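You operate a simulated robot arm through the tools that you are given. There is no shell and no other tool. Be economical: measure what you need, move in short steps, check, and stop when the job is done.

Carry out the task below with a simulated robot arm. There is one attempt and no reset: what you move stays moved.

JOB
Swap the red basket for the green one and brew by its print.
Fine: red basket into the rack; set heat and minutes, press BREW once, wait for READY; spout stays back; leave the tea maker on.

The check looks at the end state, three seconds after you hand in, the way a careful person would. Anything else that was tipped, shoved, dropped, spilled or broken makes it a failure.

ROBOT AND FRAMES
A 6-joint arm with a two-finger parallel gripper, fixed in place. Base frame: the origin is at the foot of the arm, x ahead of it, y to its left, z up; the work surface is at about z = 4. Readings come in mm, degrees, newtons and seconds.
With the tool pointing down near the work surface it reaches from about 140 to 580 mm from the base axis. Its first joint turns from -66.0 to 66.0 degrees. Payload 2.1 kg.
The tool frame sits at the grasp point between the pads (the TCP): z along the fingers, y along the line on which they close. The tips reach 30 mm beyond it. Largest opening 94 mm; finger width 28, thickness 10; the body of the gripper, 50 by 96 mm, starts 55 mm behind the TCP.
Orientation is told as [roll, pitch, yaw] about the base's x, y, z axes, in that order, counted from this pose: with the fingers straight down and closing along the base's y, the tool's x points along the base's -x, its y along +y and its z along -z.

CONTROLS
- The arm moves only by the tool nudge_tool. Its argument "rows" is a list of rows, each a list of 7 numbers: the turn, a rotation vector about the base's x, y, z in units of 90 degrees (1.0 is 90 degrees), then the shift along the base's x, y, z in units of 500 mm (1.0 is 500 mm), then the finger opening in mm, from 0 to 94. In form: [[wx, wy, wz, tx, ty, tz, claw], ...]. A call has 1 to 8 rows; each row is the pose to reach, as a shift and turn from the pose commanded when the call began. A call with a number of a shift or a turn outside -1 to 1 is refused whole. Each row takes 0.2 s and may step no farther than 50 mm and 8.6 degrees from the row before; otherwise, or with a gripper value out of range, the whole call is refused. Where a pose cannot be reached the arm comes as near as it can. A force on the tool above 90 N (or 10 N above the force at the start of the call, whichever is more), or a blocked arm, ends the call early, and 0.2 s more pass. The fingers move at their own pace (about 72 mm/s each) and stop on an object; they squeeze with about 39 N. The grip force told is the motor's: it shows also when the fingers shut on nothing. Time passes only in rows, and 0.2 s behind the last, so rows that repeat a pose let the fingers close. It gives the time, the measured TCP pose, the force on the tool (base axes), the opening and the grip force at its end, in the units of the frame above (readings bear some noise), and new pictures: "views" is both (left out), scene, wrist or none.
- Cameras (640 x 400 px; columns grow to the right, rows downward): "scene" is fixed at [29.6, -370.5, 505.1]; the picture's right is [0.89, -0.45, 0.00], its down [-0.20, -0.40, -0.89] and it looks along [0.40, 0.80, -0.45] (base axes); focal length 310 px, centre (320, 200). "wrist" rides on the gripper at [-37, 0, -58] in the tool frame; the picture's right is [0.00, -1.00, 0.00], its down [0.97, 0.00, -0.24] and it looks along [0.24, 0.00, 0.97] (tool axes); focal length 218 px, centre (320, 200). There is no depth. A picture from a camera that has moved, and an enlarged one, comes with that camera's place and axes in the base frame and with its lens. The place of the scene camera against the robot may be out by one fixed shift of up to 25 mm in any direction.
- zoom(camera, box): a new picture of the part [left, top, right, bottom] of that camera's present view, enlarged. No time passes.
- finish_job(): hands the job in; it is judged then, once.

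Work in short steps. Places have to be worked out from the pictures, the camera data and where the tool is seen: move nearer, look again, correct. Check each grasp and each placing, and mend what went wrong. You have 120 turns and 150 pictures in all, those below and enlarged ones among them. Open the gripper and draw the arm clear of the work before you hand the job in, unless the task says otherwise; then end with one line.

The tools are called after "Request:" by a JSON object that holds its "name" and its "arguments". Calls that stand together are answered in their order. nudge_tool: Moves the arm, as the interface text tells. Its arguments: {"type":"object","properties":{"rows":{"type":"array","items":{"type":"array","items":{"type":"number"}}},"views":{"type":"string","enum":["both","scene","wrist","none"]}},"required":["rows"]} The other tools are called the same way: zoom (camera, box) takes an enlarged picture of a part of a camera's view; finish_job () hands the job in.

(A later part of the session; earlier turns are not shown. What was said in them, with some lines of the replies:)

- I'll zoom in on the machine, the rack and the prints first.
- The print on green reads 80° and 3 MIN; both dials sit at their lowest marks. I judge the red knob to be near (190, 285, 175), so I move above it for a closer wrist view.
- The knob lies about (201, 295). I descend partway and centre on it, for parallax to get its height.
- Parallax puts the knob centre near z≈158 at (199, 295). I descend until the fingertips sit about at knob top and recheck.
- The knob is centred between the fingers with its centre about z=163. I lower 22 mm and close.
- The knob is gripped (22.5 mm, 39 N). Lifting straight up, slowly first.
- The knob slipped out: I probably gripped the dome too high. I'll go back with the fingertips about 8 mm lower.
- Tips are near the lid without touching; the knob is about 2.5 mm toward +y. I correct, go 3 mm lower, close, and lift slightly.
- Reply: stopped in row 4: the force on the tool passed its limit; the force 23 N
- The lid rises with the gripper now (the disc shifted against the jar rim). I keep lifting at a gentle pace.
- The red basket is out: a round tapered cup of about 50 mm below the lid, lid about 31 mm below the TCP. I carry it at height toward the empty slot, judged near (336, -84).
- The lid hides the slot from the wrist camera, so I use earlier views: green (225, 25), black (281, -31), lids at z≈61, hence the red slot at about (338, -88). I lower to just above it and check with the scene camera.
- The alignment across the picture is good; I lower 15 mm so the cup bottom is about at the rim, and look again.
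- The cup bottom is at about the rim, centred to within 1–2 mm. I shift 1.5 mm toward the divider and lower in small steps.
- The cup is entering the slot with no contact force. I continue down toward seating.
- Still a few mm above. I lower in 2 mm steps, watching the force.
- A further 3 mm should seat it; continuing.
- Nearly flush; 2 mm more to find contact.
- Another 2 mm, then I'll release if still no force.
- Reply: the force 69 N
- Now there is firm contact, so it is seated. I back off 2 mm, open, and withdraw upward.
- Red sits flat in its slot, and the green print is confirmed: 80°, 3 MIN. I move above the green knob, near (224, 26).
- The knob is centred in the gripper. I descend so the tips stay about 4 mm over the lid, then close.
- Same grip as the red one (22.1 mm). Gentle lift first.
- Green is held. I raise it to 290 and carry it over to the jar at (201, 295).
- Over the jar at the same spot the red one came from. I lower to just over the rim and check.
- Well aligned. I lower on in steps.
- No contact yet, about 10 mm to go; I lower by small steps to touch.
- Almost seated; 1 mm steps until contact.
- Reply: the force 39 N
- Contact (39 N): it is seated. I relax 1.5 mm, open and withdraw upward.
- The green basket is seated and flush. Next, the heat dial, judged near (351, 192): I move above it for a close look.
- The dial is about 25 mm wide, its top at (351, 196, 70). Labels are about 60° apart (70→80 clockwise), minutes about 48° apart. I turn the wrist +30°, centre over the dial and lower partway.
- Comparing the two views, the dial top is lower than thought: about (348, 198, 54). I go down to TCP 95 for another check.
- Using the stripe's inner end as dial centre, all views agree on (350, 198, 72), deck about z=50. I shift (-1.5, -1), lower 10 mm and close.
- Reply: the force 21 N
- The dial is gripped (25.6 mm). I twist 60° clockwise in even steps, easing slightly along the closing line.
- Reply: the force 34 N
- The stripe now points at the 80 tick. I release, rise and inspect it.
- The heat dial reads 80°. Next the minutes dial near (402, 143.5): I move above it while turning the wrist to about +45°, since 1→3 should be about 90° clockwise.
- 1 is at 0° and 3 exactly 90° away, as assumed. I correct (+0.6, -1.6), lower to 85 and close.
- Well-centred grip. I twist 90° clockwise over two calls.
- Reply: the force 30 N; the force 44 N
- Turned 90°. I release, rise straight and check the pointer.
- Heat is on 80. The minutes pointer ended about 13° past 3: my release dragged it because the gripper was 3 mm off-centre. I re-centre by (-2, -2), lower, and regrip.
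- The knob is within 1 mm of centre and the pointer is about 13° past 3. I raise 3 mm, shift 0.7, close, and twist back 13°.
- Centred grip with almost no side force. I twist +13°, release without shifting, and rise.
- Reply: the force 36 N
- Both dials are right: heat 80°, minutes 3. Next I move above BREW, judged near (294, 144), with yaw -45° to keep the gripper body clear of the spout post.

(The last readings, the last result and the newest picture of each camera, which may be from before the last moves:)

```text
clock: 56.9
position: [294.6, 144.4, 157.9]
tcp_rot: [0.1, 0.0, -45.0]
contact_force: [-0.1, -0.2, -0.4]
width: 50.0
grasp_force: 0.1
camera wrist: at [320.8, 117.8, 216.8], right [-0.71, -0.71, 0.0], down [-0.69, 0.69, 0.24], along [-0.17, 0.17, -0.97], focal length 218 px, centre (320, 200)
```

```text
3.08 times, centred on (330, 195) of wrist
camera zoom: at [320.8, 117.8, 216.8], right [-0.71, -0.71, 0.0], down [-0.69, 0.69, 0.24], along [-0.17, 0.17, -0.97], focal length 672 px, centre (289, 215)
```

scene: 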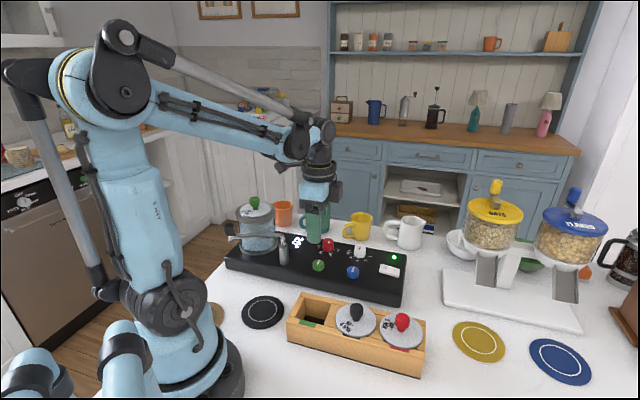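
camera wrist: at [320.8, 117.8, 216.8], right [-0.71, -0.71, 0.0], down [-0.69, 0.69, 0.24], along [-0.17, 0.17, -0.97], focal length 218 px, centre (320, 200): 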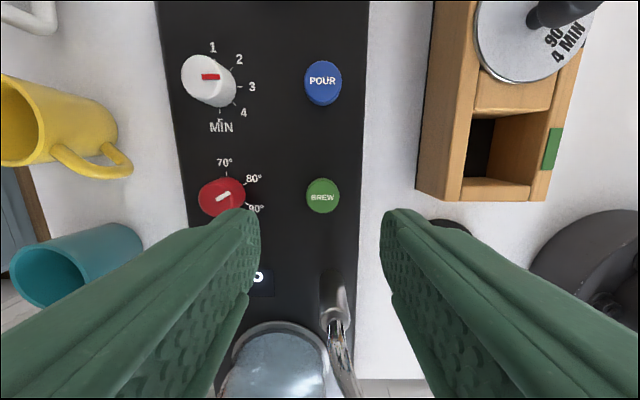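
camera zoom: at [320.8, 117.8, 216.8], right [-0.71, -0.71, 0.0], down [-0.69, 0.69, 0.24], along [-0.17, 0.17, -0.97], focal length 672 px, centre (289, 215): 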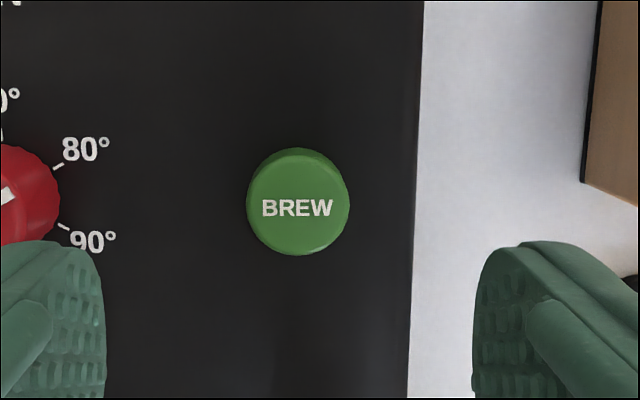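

BREW's top is at about (293.5, 142.4). I close the fingers and lower to about 8 mm above it.

Request:
{"name": "nudge_tool", "arguments": {"rows": [[0, 0, 0, -0.002, -0.004, -0.02, 10], [0, 0, 0, -0.002, -0.004, -0.06, 0], [0, 0, 0, -0.002, -0.004, -0.1, 0], [0, 0, 0, -0.002, -0.004, -0.115, 0]], "views": "both"}}

Request:
{"name": "zoom", "arguments": {"camera": "scene", "box": [270, 220, 380, 300]}}

```text
clock: 57.9
position: [293.3, 142.0, 101.7]
tcp_rot: [-0.1, 0.0, -45.1]
contact_force: [-0.5, -0.9, -0.2]
width: 0.0
grasp_force: 33.2
camera wrist: at [319.8, 115.0, 159.8], right [-0.71, -0.71, 0.0], down [-0.69, 0.69, 0.24], along [-0.17, 0.17, -0.97], focal length 218 px, centre (320, 200)
```

scene: 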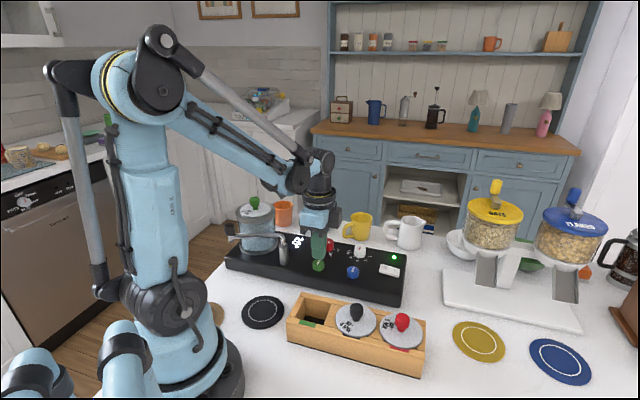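
wrist: 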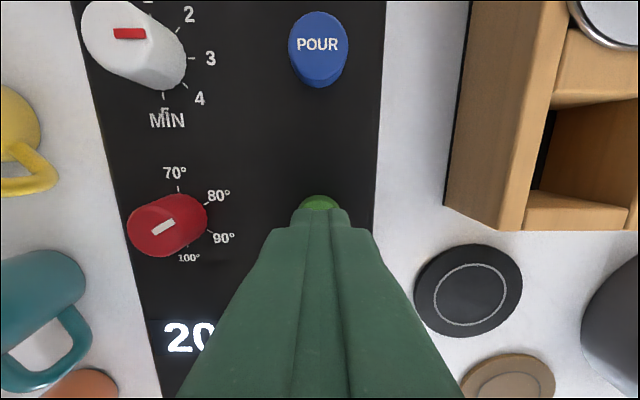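

```text
5.00 times, centred on (325, 260) of scene
camera zoom: at [29.6, -370.5, 505.1], right [0.89, -0.45, 0.0], down [-0.2, -0.4, -0.89], along [0.4, 0.8, -0.45], focal length 1550 px, centre (295, -100)
```

zoom: 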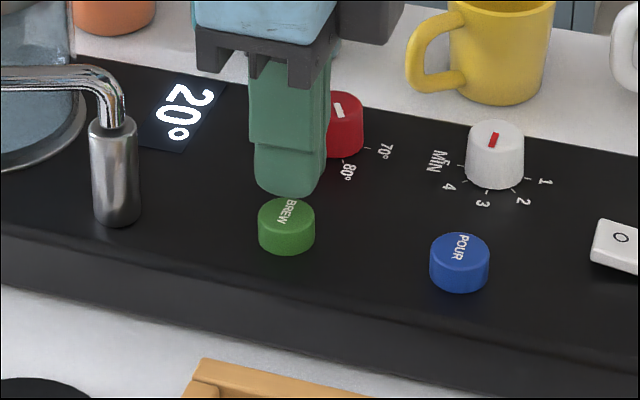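

Aligned, with about 11 mm to go. I lower in small steps until the button moves.

Request:
{"name": "nudge_tool", "arguments": {"rows": [[0, 0, 0, 0, 0, -0.008, 0], [0, 0, 0, 0, 0, -0.016, 0], [0, 0, 0, 0, 0, -0.02, 0], [0, 0, 0, 0, 0, -0.022, 0]], "views": "none"}}

Request:
{"name": "zoom", "arguments": {"camera": "scene", "box": [270, 220, 380, 300]}}

```text
clock: 58.9
position: [293.5, 141.4, 91.2]
tcp_rot: [0.0, -0.1, -45.2]
contact_force: [0.2, 0.0, -0.9]
width: 0.1
grasp_force: 33.3
```

```text
5.00 times, centred on (325, 260) of scene
camera zoom: at [29.6, -370.5, 505.1], right [0.89, -0.45, 0.0], down [-0.2, -0.4, -0.89], along [0.4, 0.8, -0.45], focal length 1550 px, centre (295, -100)
```

zoom: 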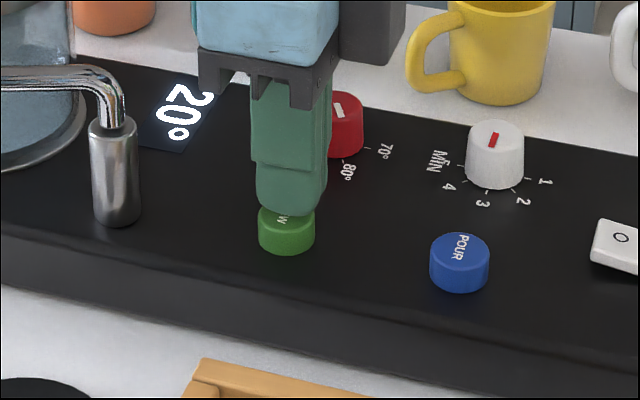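

No contact yet; I continue 3 mm.

Request:
{"name": "nudge_tool", "arguments": {"rows": [[0, 0, 0, 0, -0.001, -0.002, 0], [0, 0, 0, 0, -0.001, -0.004, 0], [0, 0, 0, 0, -0.001, -0.006, 0]], "views": "none"}}

Request:
{"name": "zoom", "arguments": {"camera": "scene", "box": [270, 220, 380, 300]}}

```text
clock: 59.6
position: [293.2, 141.4, 89.1]
tcp_rot: [0.0, -0.1, -45.1]
contact_force: [-0.1, 0.7, -1.0]
width: 0.3
grasp_force: 32.6
```

```text
5.00 times, centred on (325, 260) of scene
camera zoom: at [29.6, -370.5, 505.1], right [0.89, -0.45, 0.0], down [-0.2, -0.4, -0.89], along [0.4, 0.8, -0.45], focal length 1550 px, centre (295, -100)
```

zoom: 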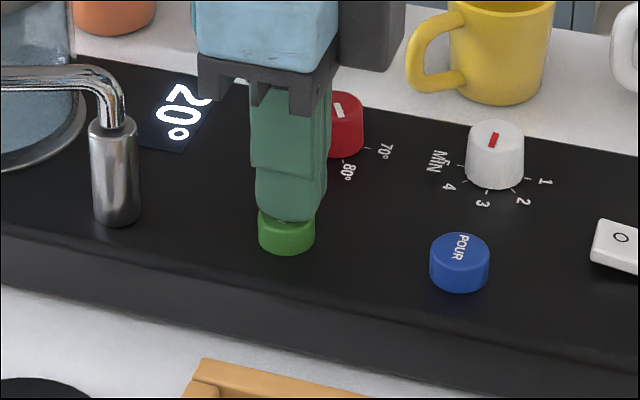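

Very near now; I keep going in 1 mm steps.

Request:
{"name": "nudge_tool", "arguments": {"rows": [[0, 0, 0, 0, 0, -0.002, 0], [0, 0, 0, 0, 0, -0.004, 0], [0, 0, 0, 0, 0, -0.004, 0]], "views": "none"}}

Request:
{"name": "zoom", "arguments": {"camera": "scene", "box": [270, 220, 380, 300]}}

```text
clock: 60.5
position: [293.5, 140.4, 87.5]
tcp_rot: [0.0, -0.1, -45.1]
contact_force: [0.3, -0.4, -0.3]
width: 0.0
grasp_force: 33.1
```

```text
5.00 times, centred on (325, 260) of scene
camera zoom: at [29.6, -370.5, 505.1], right [0.89, -0.45, 0.0], down [-0.2, -0.4, -0.89], along [0.4, 0.8, -0.45], focal length 1550 px, centre (295, -100)
```

zoom: 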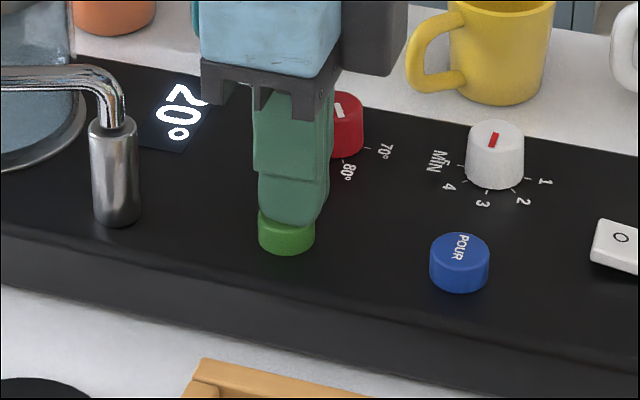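

Still no force; 2 mm more.

Request:
{"name": "nudge_tool", "arguments": {"rows": [[0, 0, 0, 0, 0.001, -0.002, 0], [0, 0, 0, 0, 0.001, -0.004, 0], [0, 0, 0, 0, 0.001, -0.004, 0]], "views": "none"}}

Request:
{"name": "zoom", "arguments": {"camera": "scene", "box": [270, 220, 380, 300]}}

```text
clock: 61.2
position: [294.4, 141.2, 84.4]
tcp_rot: [0.0, 0.0, -45.1]
contact_force: [-0.1, 0.2, 0.7]
width: 0.1
grasp_force: 33.5
```

```text
5.00 times, centred on (325, 260) of scene
camera zoom: at [29.6, -370.5, 505.1], right [0.89, -0.45, 0.0], down [-0.2, -0.4, -0.89], along [0.4, 0.8, -0.45], focal length 1550 px, centre (295, -100)
```

zoom: 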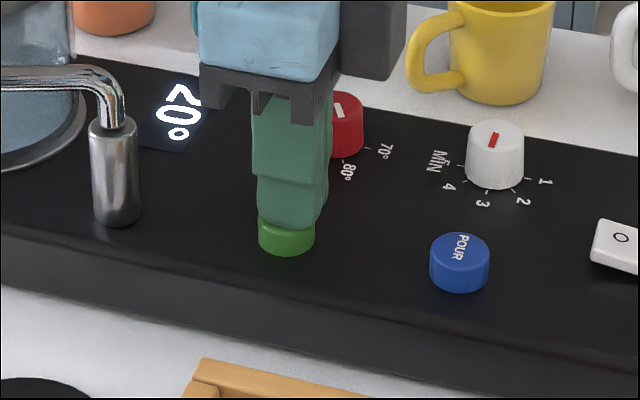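

The fingertip is over the button face; I continue gently.

Request:
{"name": "nudge_tool", "arguments": {"rows": [[0, 0, 0, 0, 0, -0.002, 0], [0, 0, 0, 0, 0, -0.004, 0], [0, 0, 0, 0, 0, -0.004, 0]], "views": "none"}}

Request:
{"name": "zoom", "arguments": {"camera": "scene", "box": [270, 220, 380, 300]}}

```text
clock: 62.0
position: [293.4, 141.6, 83.2]
tcp_rot: [-0.1, 0.1, -45.1]
contact_force: [-0.2, -0.6, 0.8]
width: 0.1
grasp_force: 33.2
```

```text
5.00 times, centred on (325, 260) of scene
camera zoom: at [29.6, -370.5, 505.1], right [0.89, -0.45, 0.0], down [-0.2, -0.4, -0.89], along [0.4, 0.8, -0.45], focal length 1550 px, centre (295, -100)
```

zoom: 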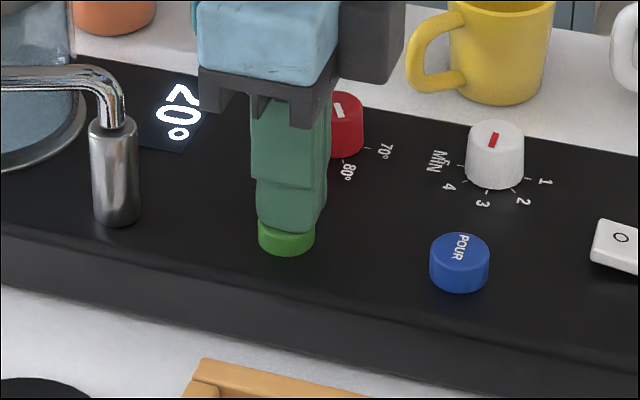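

Continuing another 2–3 mm down.

Request:
{"name": "nudge_tool", "arguments": {"rows": [[0, 0, 0, 0, 0, -0.002, 0], [0, 0, 0, 0, 0, -0.004, 0], [0, 0, 0, 0, 0, -0.005, 0]], "views": "none"}}

Request:
{"name": "zoom", "arguments": {"camera": "scene", "box": [270, 220, 380, 300]}}

```text
clock: 62.9
position: [293.7, 141.1, 80.7]
tcp_rot: [0.0, 0.0, -45.1]
contact_force: [0.1, -0.5, 1.3]
width: 0.1
grasp_force: 33.5
```

```text
5.00 times, centred on (325, 260) of scene
camera zoom: at [29.6, -370.5, 505.1], right [0.89, -0.45, 0.0], down [-0.2, -0.4, -0.89], along [0.4, 0.8, -0.45], focal length 1550 px, centre (295, -100)
```

zoom: 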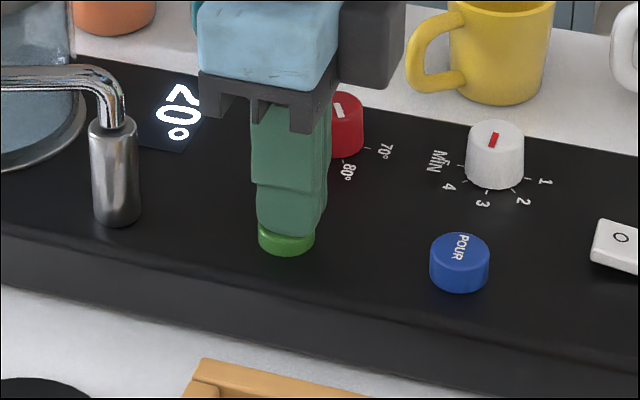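

A slight force rise (1.3 N) suggests the button is going down on a soft spring. I go 2 mm further and look at the display.

Request:
{"name": "nudge_tool", "arguments": {"rows": [[0, 0, 0, 0, 0, -0.002, 0], [0, 0, 0, 0, 0, -0.004, 0], [0, 0, 0, 0, 0, -0.004, 0]], "views": "both"}}

Request:
{"name": "zoom", "arguments": {"camera": "scene", "box": [270, 220, 380, 300]}}

```text
clock: 63.6
position: [294.1, 141.6, 78.6]
tcp_rot: [0.0, 0.0, -45.2]
contact_force: [0.4, -1.1, 2.8]
width: 0.0
grasp_force: 33.2
camera wrist: at [320.3, 114.4, 135.7], right [-0.71, -0.71, 0.0], down [-0.69, 0.69, 0.24], along [-0.17, 0.17, -0.97], focal length 218 px, centre (320, 200)
```

scene: 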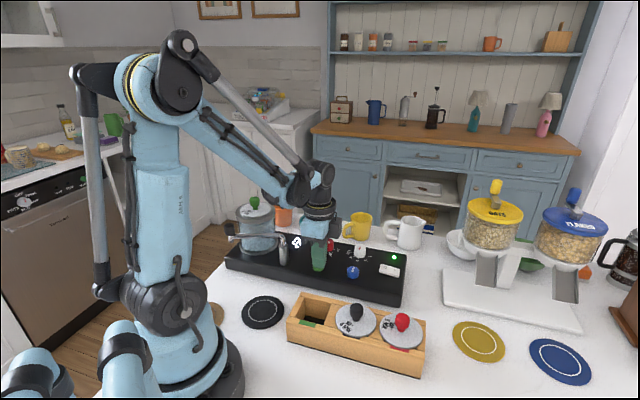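
wrist: 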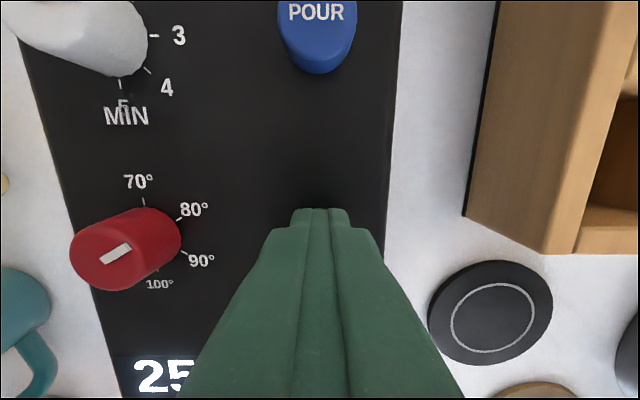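

```text
5.00 times, centred on (325, 260) of scene
camera zoom: at [29.6, -370.5, 505.1], right [0.89, -0.45, 0.0], down [-0.2, -0.4, -0.89], along [0.4, 0.8, -0.45], focal length 1550 px, centre (295, -100)
```

zoom: 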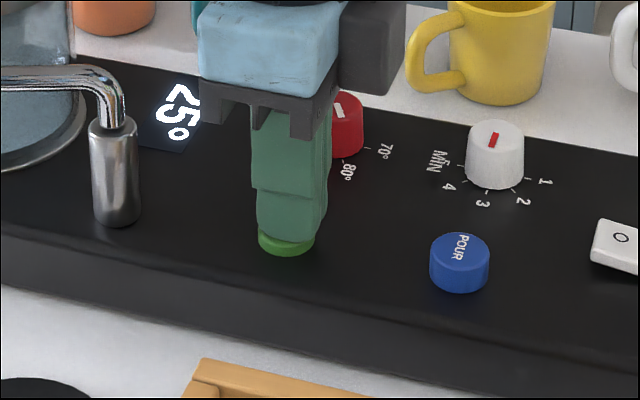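

The display has risen to 25°, so BREW registered. I release by rising straight up and moving clear, then wait.

Request:
{"name": "nudge_tool", "arguments": {"rows": [[0, 0, 0, 0, 0, 0.04, 0], [0, 0, 0, 0, 0, 0.12, 0], [0, 0, 0, 0, 0, 0.21, 20], [0, 0, 0, 0.02, -0.04, 0.3, 50], [0, 0, 0, 0.04, -0.12, 0.36, 50], [0, 0, 0, 0.04, -0.2, 0.4, 50], [0, 0, 0, 0.04, -0.24, 0.4, 50], [0, 0, 0, 0.04, -0.24, 0.4, 50]], "views": "both"}}

Request:
{"name": "zoom", "arguments": {"camera": "scene", "box": [270, 220, 380, 300]}}

```text
refused: row 4 steps farther than a row can; nothing moved
```

```text
5.00 times, centred on (325, 260) of scene
camera zoom: at [29.6, -370.5, 505.1], right [0.89, -0.45, 0.0], down [-0.2, -0.4, -0.89], along [0.4, 0.8, -0.45], focal length 1550 px, centre (295, -100)
```

zoom: 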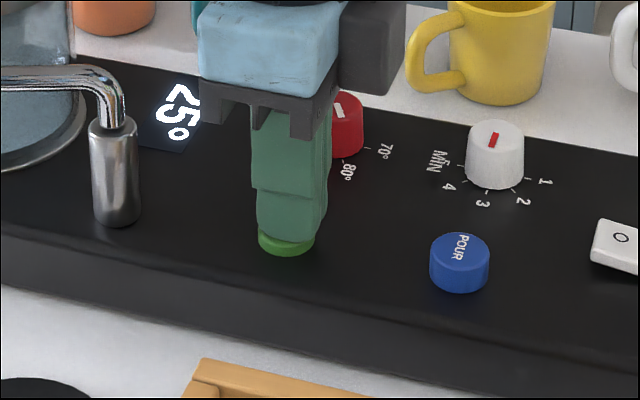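

That call was refused because one step was too long; I repeat it with smaller steps.

Request:
{"name": "nudge_tool", "arguments": {"rows": [[0, 0, 0, 0, 0, 0.06, 0], [0, 0, 0, 0, 0, 0.14, 0], [0, 0, 0, 0, 0, 0.22, 20], [0, 0, 0, 0.01, -0.03, 0.29, 50], [0, 0, 0, 0.02, -0.09, 0.35, 50], [0, 0, 0, 0.03, -0.16, 0.38, 50], [0, 0, 0, 0.03, -0.22, 0.4, 50], [0, 0, 0, 0.03, -0.22, 0.4, 50]], "views": "scene"}}

Request:
{"name": "zoom", "arguments": {"camera": "scene", "box": [270, 220, 380, 300]}}

```text
clock: 65.5
position: [309.4, 28.6, 278.9]
tcp_rot: [0.1, -0.1, -45.1]
contact_force: [-0.5, -0.1, -0.5]
width: 50.1
grasp_force: 0.0
```

scene: 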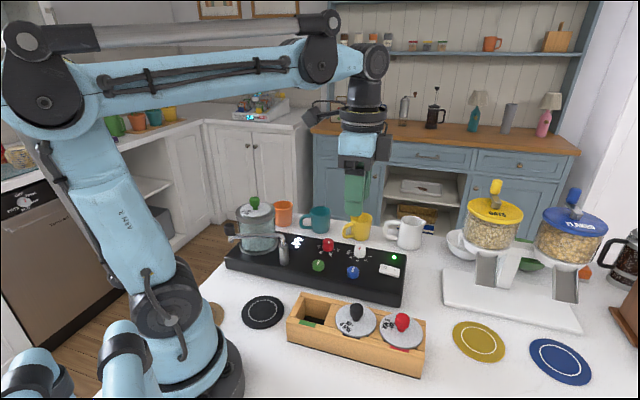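

```text
5.00 times, centred on (325, 260) of scene
camera zoom: at [29.6, -370.5, 505.1], right [0.89, -0.45, 0.0], down [-0.2, -0.4, -0.89], along [0.4, 0.8, -0.45], focal length 1550 px, centre (295, -100)
```

zoom: 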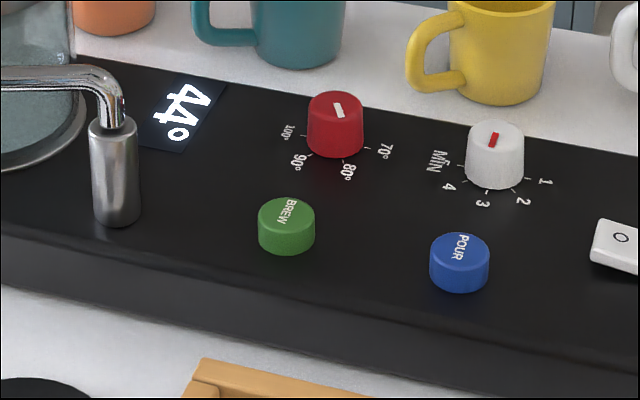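

The water is at 44° and heating, and the arm is clear. I wait for READY.

Request:
{"name": "nudge_tool", "arguments": {"rows": [[0, 0, 0, 0, 0, 0, 60], [0, 0, 0, 0, 0, 0, 60], [0, 0, 0, 0, 0, 0, 60], [0, 0, 0, 0, 0, 0, 60], [0, 0, 0, 0, 0, 0, 60], [0, 0, 0, 0, 0, 0, 60], [0, 0, 0, 0, 0, 0, 60], [0, 0, 0, 0, 0, 0, 60]], "views": "none"}}

Request:
{"name": "nudge_tool", "arguments": {"rows": [[0, 0, 0, 0, 0, 0, 60], [0, 0, 0, 0, 0, 0, 60], [0, 0, 0, 0, 0, 0, 60], [0, 0, 0, 0, 0, 0, 60], [0, 0, 0, 0, 0, 0, 60], [0, 0, 0, 0, 0, 0, 60], [0, 0, 0, 0, 0, 0, 60], [0, 0, 0, 0, 0, 0, 60]], "views": "none"}}

Request:
{"name": "nudge_tool", "arguments": {"rows": [[0, 0, 0, 0, 0, 0, 60], [0, 0, 0, 0, 0, 0, 60], [0, 0, 0, 0, 0, 0, 60], [0, 0, 0, 0, 0, 0, 60], [0, 0, 0, 0, 0, 0, 60], [0, 0, 0, 0, 0, 0, 60], [0, 0, 0, 0, 0, 0, 60], [0, 0, 0, 0, 0, 0, 60]], "views": "none"}}

Request:
{"name": "zoom", "arguments": {"camera": "scene", "box": [225, 190, 415, 310]}}

```text
clock: 67.2
position: [308.4, 28.3, 278.7]
tcp_rot: [0.0, 0.0, -45.1]
contact_force: [-0.1, 0.5, 0.0]
width: 59.8
grasp_force: 0.0
```

```text
clock: 69.0
position: [308.7, 28.6, 278.1]
tcp_rot: [-0.1, 0.0, -45.0]
contact_force: [0.4, -0.4, 0.3]
width: 60.2
grasp_force: 0.1
```

```text
clock: 70.8
position: [308.2, 28.9, 278.8]
tcp_rot: [0.0, -0.1, -45.1]
contact_force: [-0.6, 0.3, 0.6]
width: 60.1
grasp_force: 0.1
```

```text
3.33 times, centred on (320, 250) of scene
camera zoom: at [29.6, -370.5, 505.1], right [0.89, -0.45, 0.0], down [-0.2, -0.4, -0.89], along [0.4, 0.8, -0.45], focal length 1033 px, centre (320, 33)
```

zoom: 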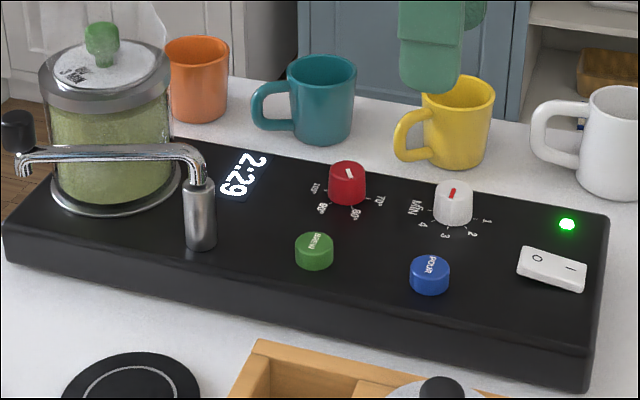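

It is brewing with a countdown from 3:00, now 2:29. I keep waiting and watching its rate.

Request:
{"name": "nudge_tool", "arguments": {"rows": [[0, 0, 0, 0, 0, 0, 60], [0, 0, 0, 0, 0, 0, 60], [0, 0, 0, 0, 0, 0, 60], [0, 0, 0, 0, 0, 0, 60], [0, 0, 0, 0, 0, 0, 60], [0, 0, 0, 0, 0, 0, 60], [0, 0, 0, 0, 0, 0, 60], [0, 0, 0, 0, 0, 0, 60]], "views": "none"}}

Request:
{"name": "nudge_tool", "arguments": {"rows": [[0, 0, 0, 0, 0, 0, 60], [0, 0, 0, 0, 0, 0, 60], [0, 0, 0, 0, 0, 0, 60], [0, 0, 0, 0, 0, 0, 60], [0, 0, 0, 0, 0, 0, 60], [0, 0, 0, 0, 0, 0, 60], [0, 0, 0, 0, 0, 0, 60], [0, 0, 0, 0, 0, 0, 60]], "views": "none"}}

Request:
{"name": "nudge_tool", "arguments": {"rows": [[0, 0, 0, 0, 0, 0, 60], [0, 0, 0, 0, 0, 0, 60], [0, 0, 0, 0, 0, 0, 60], [0, 0, 0, 0, 0, 0, 60], [0, 0, 0, 0, 0, 0, 60], [0, 0, 0, 0, 0, 0, 60], [0, 0, 0, 0, 0, 0, 60], [0, 0, 0, 0, 0, 0, 60]], "views": "none"}}

Request:
{"name": "zoom", "arguments": {"camera": "scene", "box": [225, 190, 415, 310]}}

```text
clock: 72.7
position: [308.0, 28.5, 277.9]
tcp_rot: [0.0, 0.0, -45.2]
contact_force: [0.3, -0.7, 0.0]
width: 59.9
grasp_force: 0.0
```

```text
clock: 74.5
position: [308.2, 29.0, 278.1]
tcp_rot: [0.0, -0.1, -45.1]
contact_force: [0.0, 0.9, 0.1]
width: 60.2
grasp_force: 0.1
```

```text
clock: 76.2
position: [307.9, 28.4, 278.8]
tcp_rot: [-0.1, 0.0, -45.0]
contact_force: [-0.2, 0.7, 0.6]
width: 60.0
grasp_force: 0.1
```

```text
3.33 times, centred on (320, 250) of scene
camera zoom: at [29.6, -370.5, 505.1], right [0.89, -0.45, 0.0], down [-0.2, -0.4, -0.89], along [0.4, 0.8, -0.45], focal length 1033 px, centre (320, 33)
```

zoom: 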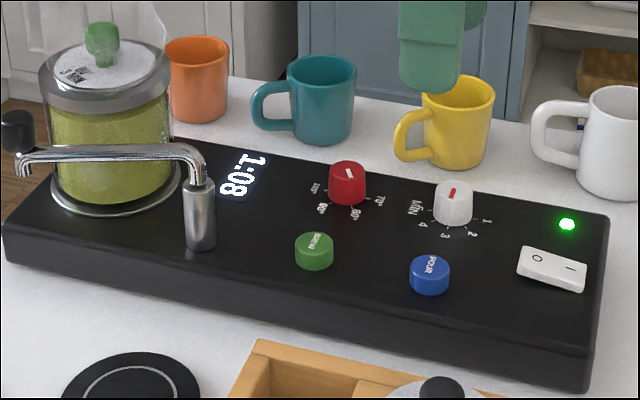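

It shows 1:08 after 5.4 s, so about 5 s remain; I wait another three calls.

Request:
{"name": "nudge_tool", "arguments": {"rows": [[0, 0, 0, 0, 0, 0, 60], [0, 0, 0, 0, 0, 0, 60], [0, 0, 0, 0, 0, 0, 60], [0, 0, 0, 0, 0, 0, 60], [0, 0, 0, 0, 0, 0, 60], [0, 0, 0, 0, 0, 0, 60], [0, 0, 0, 0, 0, 0, 60], [0, 0, 0, 0, 0, 0, 60]], "views": "none"}}

Request:
{"name": "nudge_tool", "arguments": {"rows": [[0, 0, 0, 0, 0, 0, 60], [0, 0, 0, 0, 0, 0, 60], [0, 0, 0, 0, 0, 0, 60], [0, 0, 0, 0, 0, 0, 60], [0, 0, 0, 0, 0, 0, 60], [0, 0, 0, 0, 0, 0, 60], [0, 0, 0, 0, 0, 0, 60], [0, 0, 0, 0, 0, 0, 60]], "views": "none"}}

Request:
{"name": "nudge_tool", "arguments": {"rows": [[0, 0, 0, 0, 0, 0, 60], [0, 0, 0, 0, 0, 0, 60], [0, 0, 0, 0, 0, 0, 60], [0, 0, 0, 0, 0, 0, 60], [0, 0, 0, 0, 0, 0, 60], [0, 0, 0, 0, 0, 0, 60], [0, 0, 0, 0, 0, 0, 60], [0, 0, 0, 0, 0, 0, 60]], "views": "both"}}

Request:
{"name": "zoom", "arguments": {"camera": "scene", "box": [225, 190, 415, 310]}}

```text
clock: 78.0
position: [309.0, 28.3, 278.8]
tcp_rot: [0.1, 0.0, -45.1]
contact_force: [-0.7, -0.1, 0.4]
width: 59.8
grasp_force: 0.1
```

```text
clock: 79.8
position: [308.7, 29.1, 278.6]
tcp_rot: [0.0, 0.1, -45.1]
contact_force: [-1.0, -0.2, -1.2]
width: 59.9
grasp_force: 0.0
```

```text
clock: 81.7
position: [309.7, 30.7, 278.5]
tcp_rot: [0.0, 0.0, -45.1]
contact_force: [-0.3, -1.1, -0.1]
width: 59.9
grasp_force: 0.1
camera wrist: at [335.9, 2.2, 336.1], right [-0.71, -0.71, 0.0], down [-0.69, 0.69, 0.24], along [-0.17, 0.17, -0.97], focal length 218 px, centre (320, 200)
```

scene: 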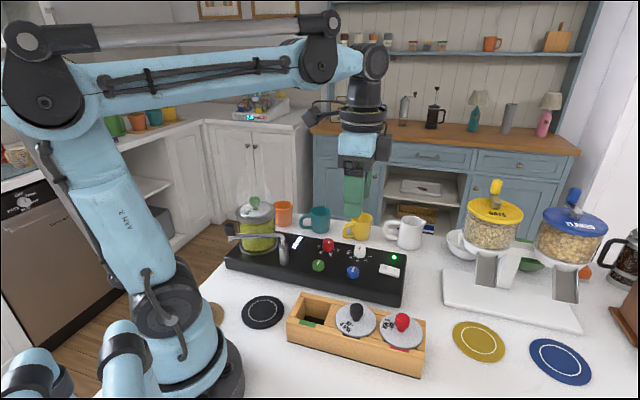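
wrist: 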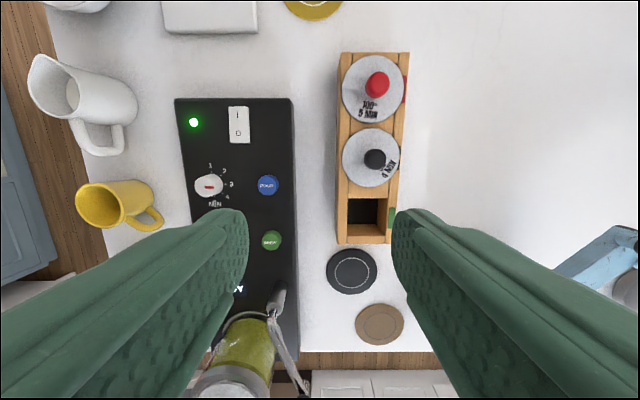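

```text
3.33 times, centred on (320, 250) of scene
camera zoom: at [29.6, -370.5, 505.1], right [0.89, -0.45, 0.0], down [-0.2, -0.4, -0.89], along [0.4, 0.8, -0.45], focal length 1033 px, centre (320, 33)
```

zoom: 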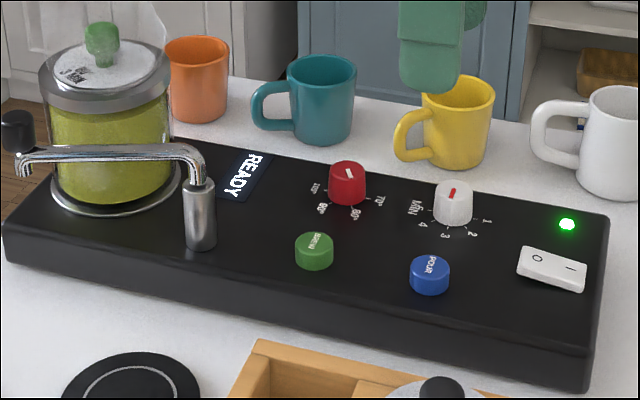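

The display shows READY. The red basket is in the rack, the spout hasn't moved, the power light is green, and the gripper is open and clear. I hand it in.

Request:
{"name": "finish_job", "arguments": {}}

```text
The job is handed in.
```

The tea is brewed: the green basket is in the tea maker at 80° for 3 minutes and the display shows READY. The red basket is in its rack slot, the spout was left back and the tea maker is still on.
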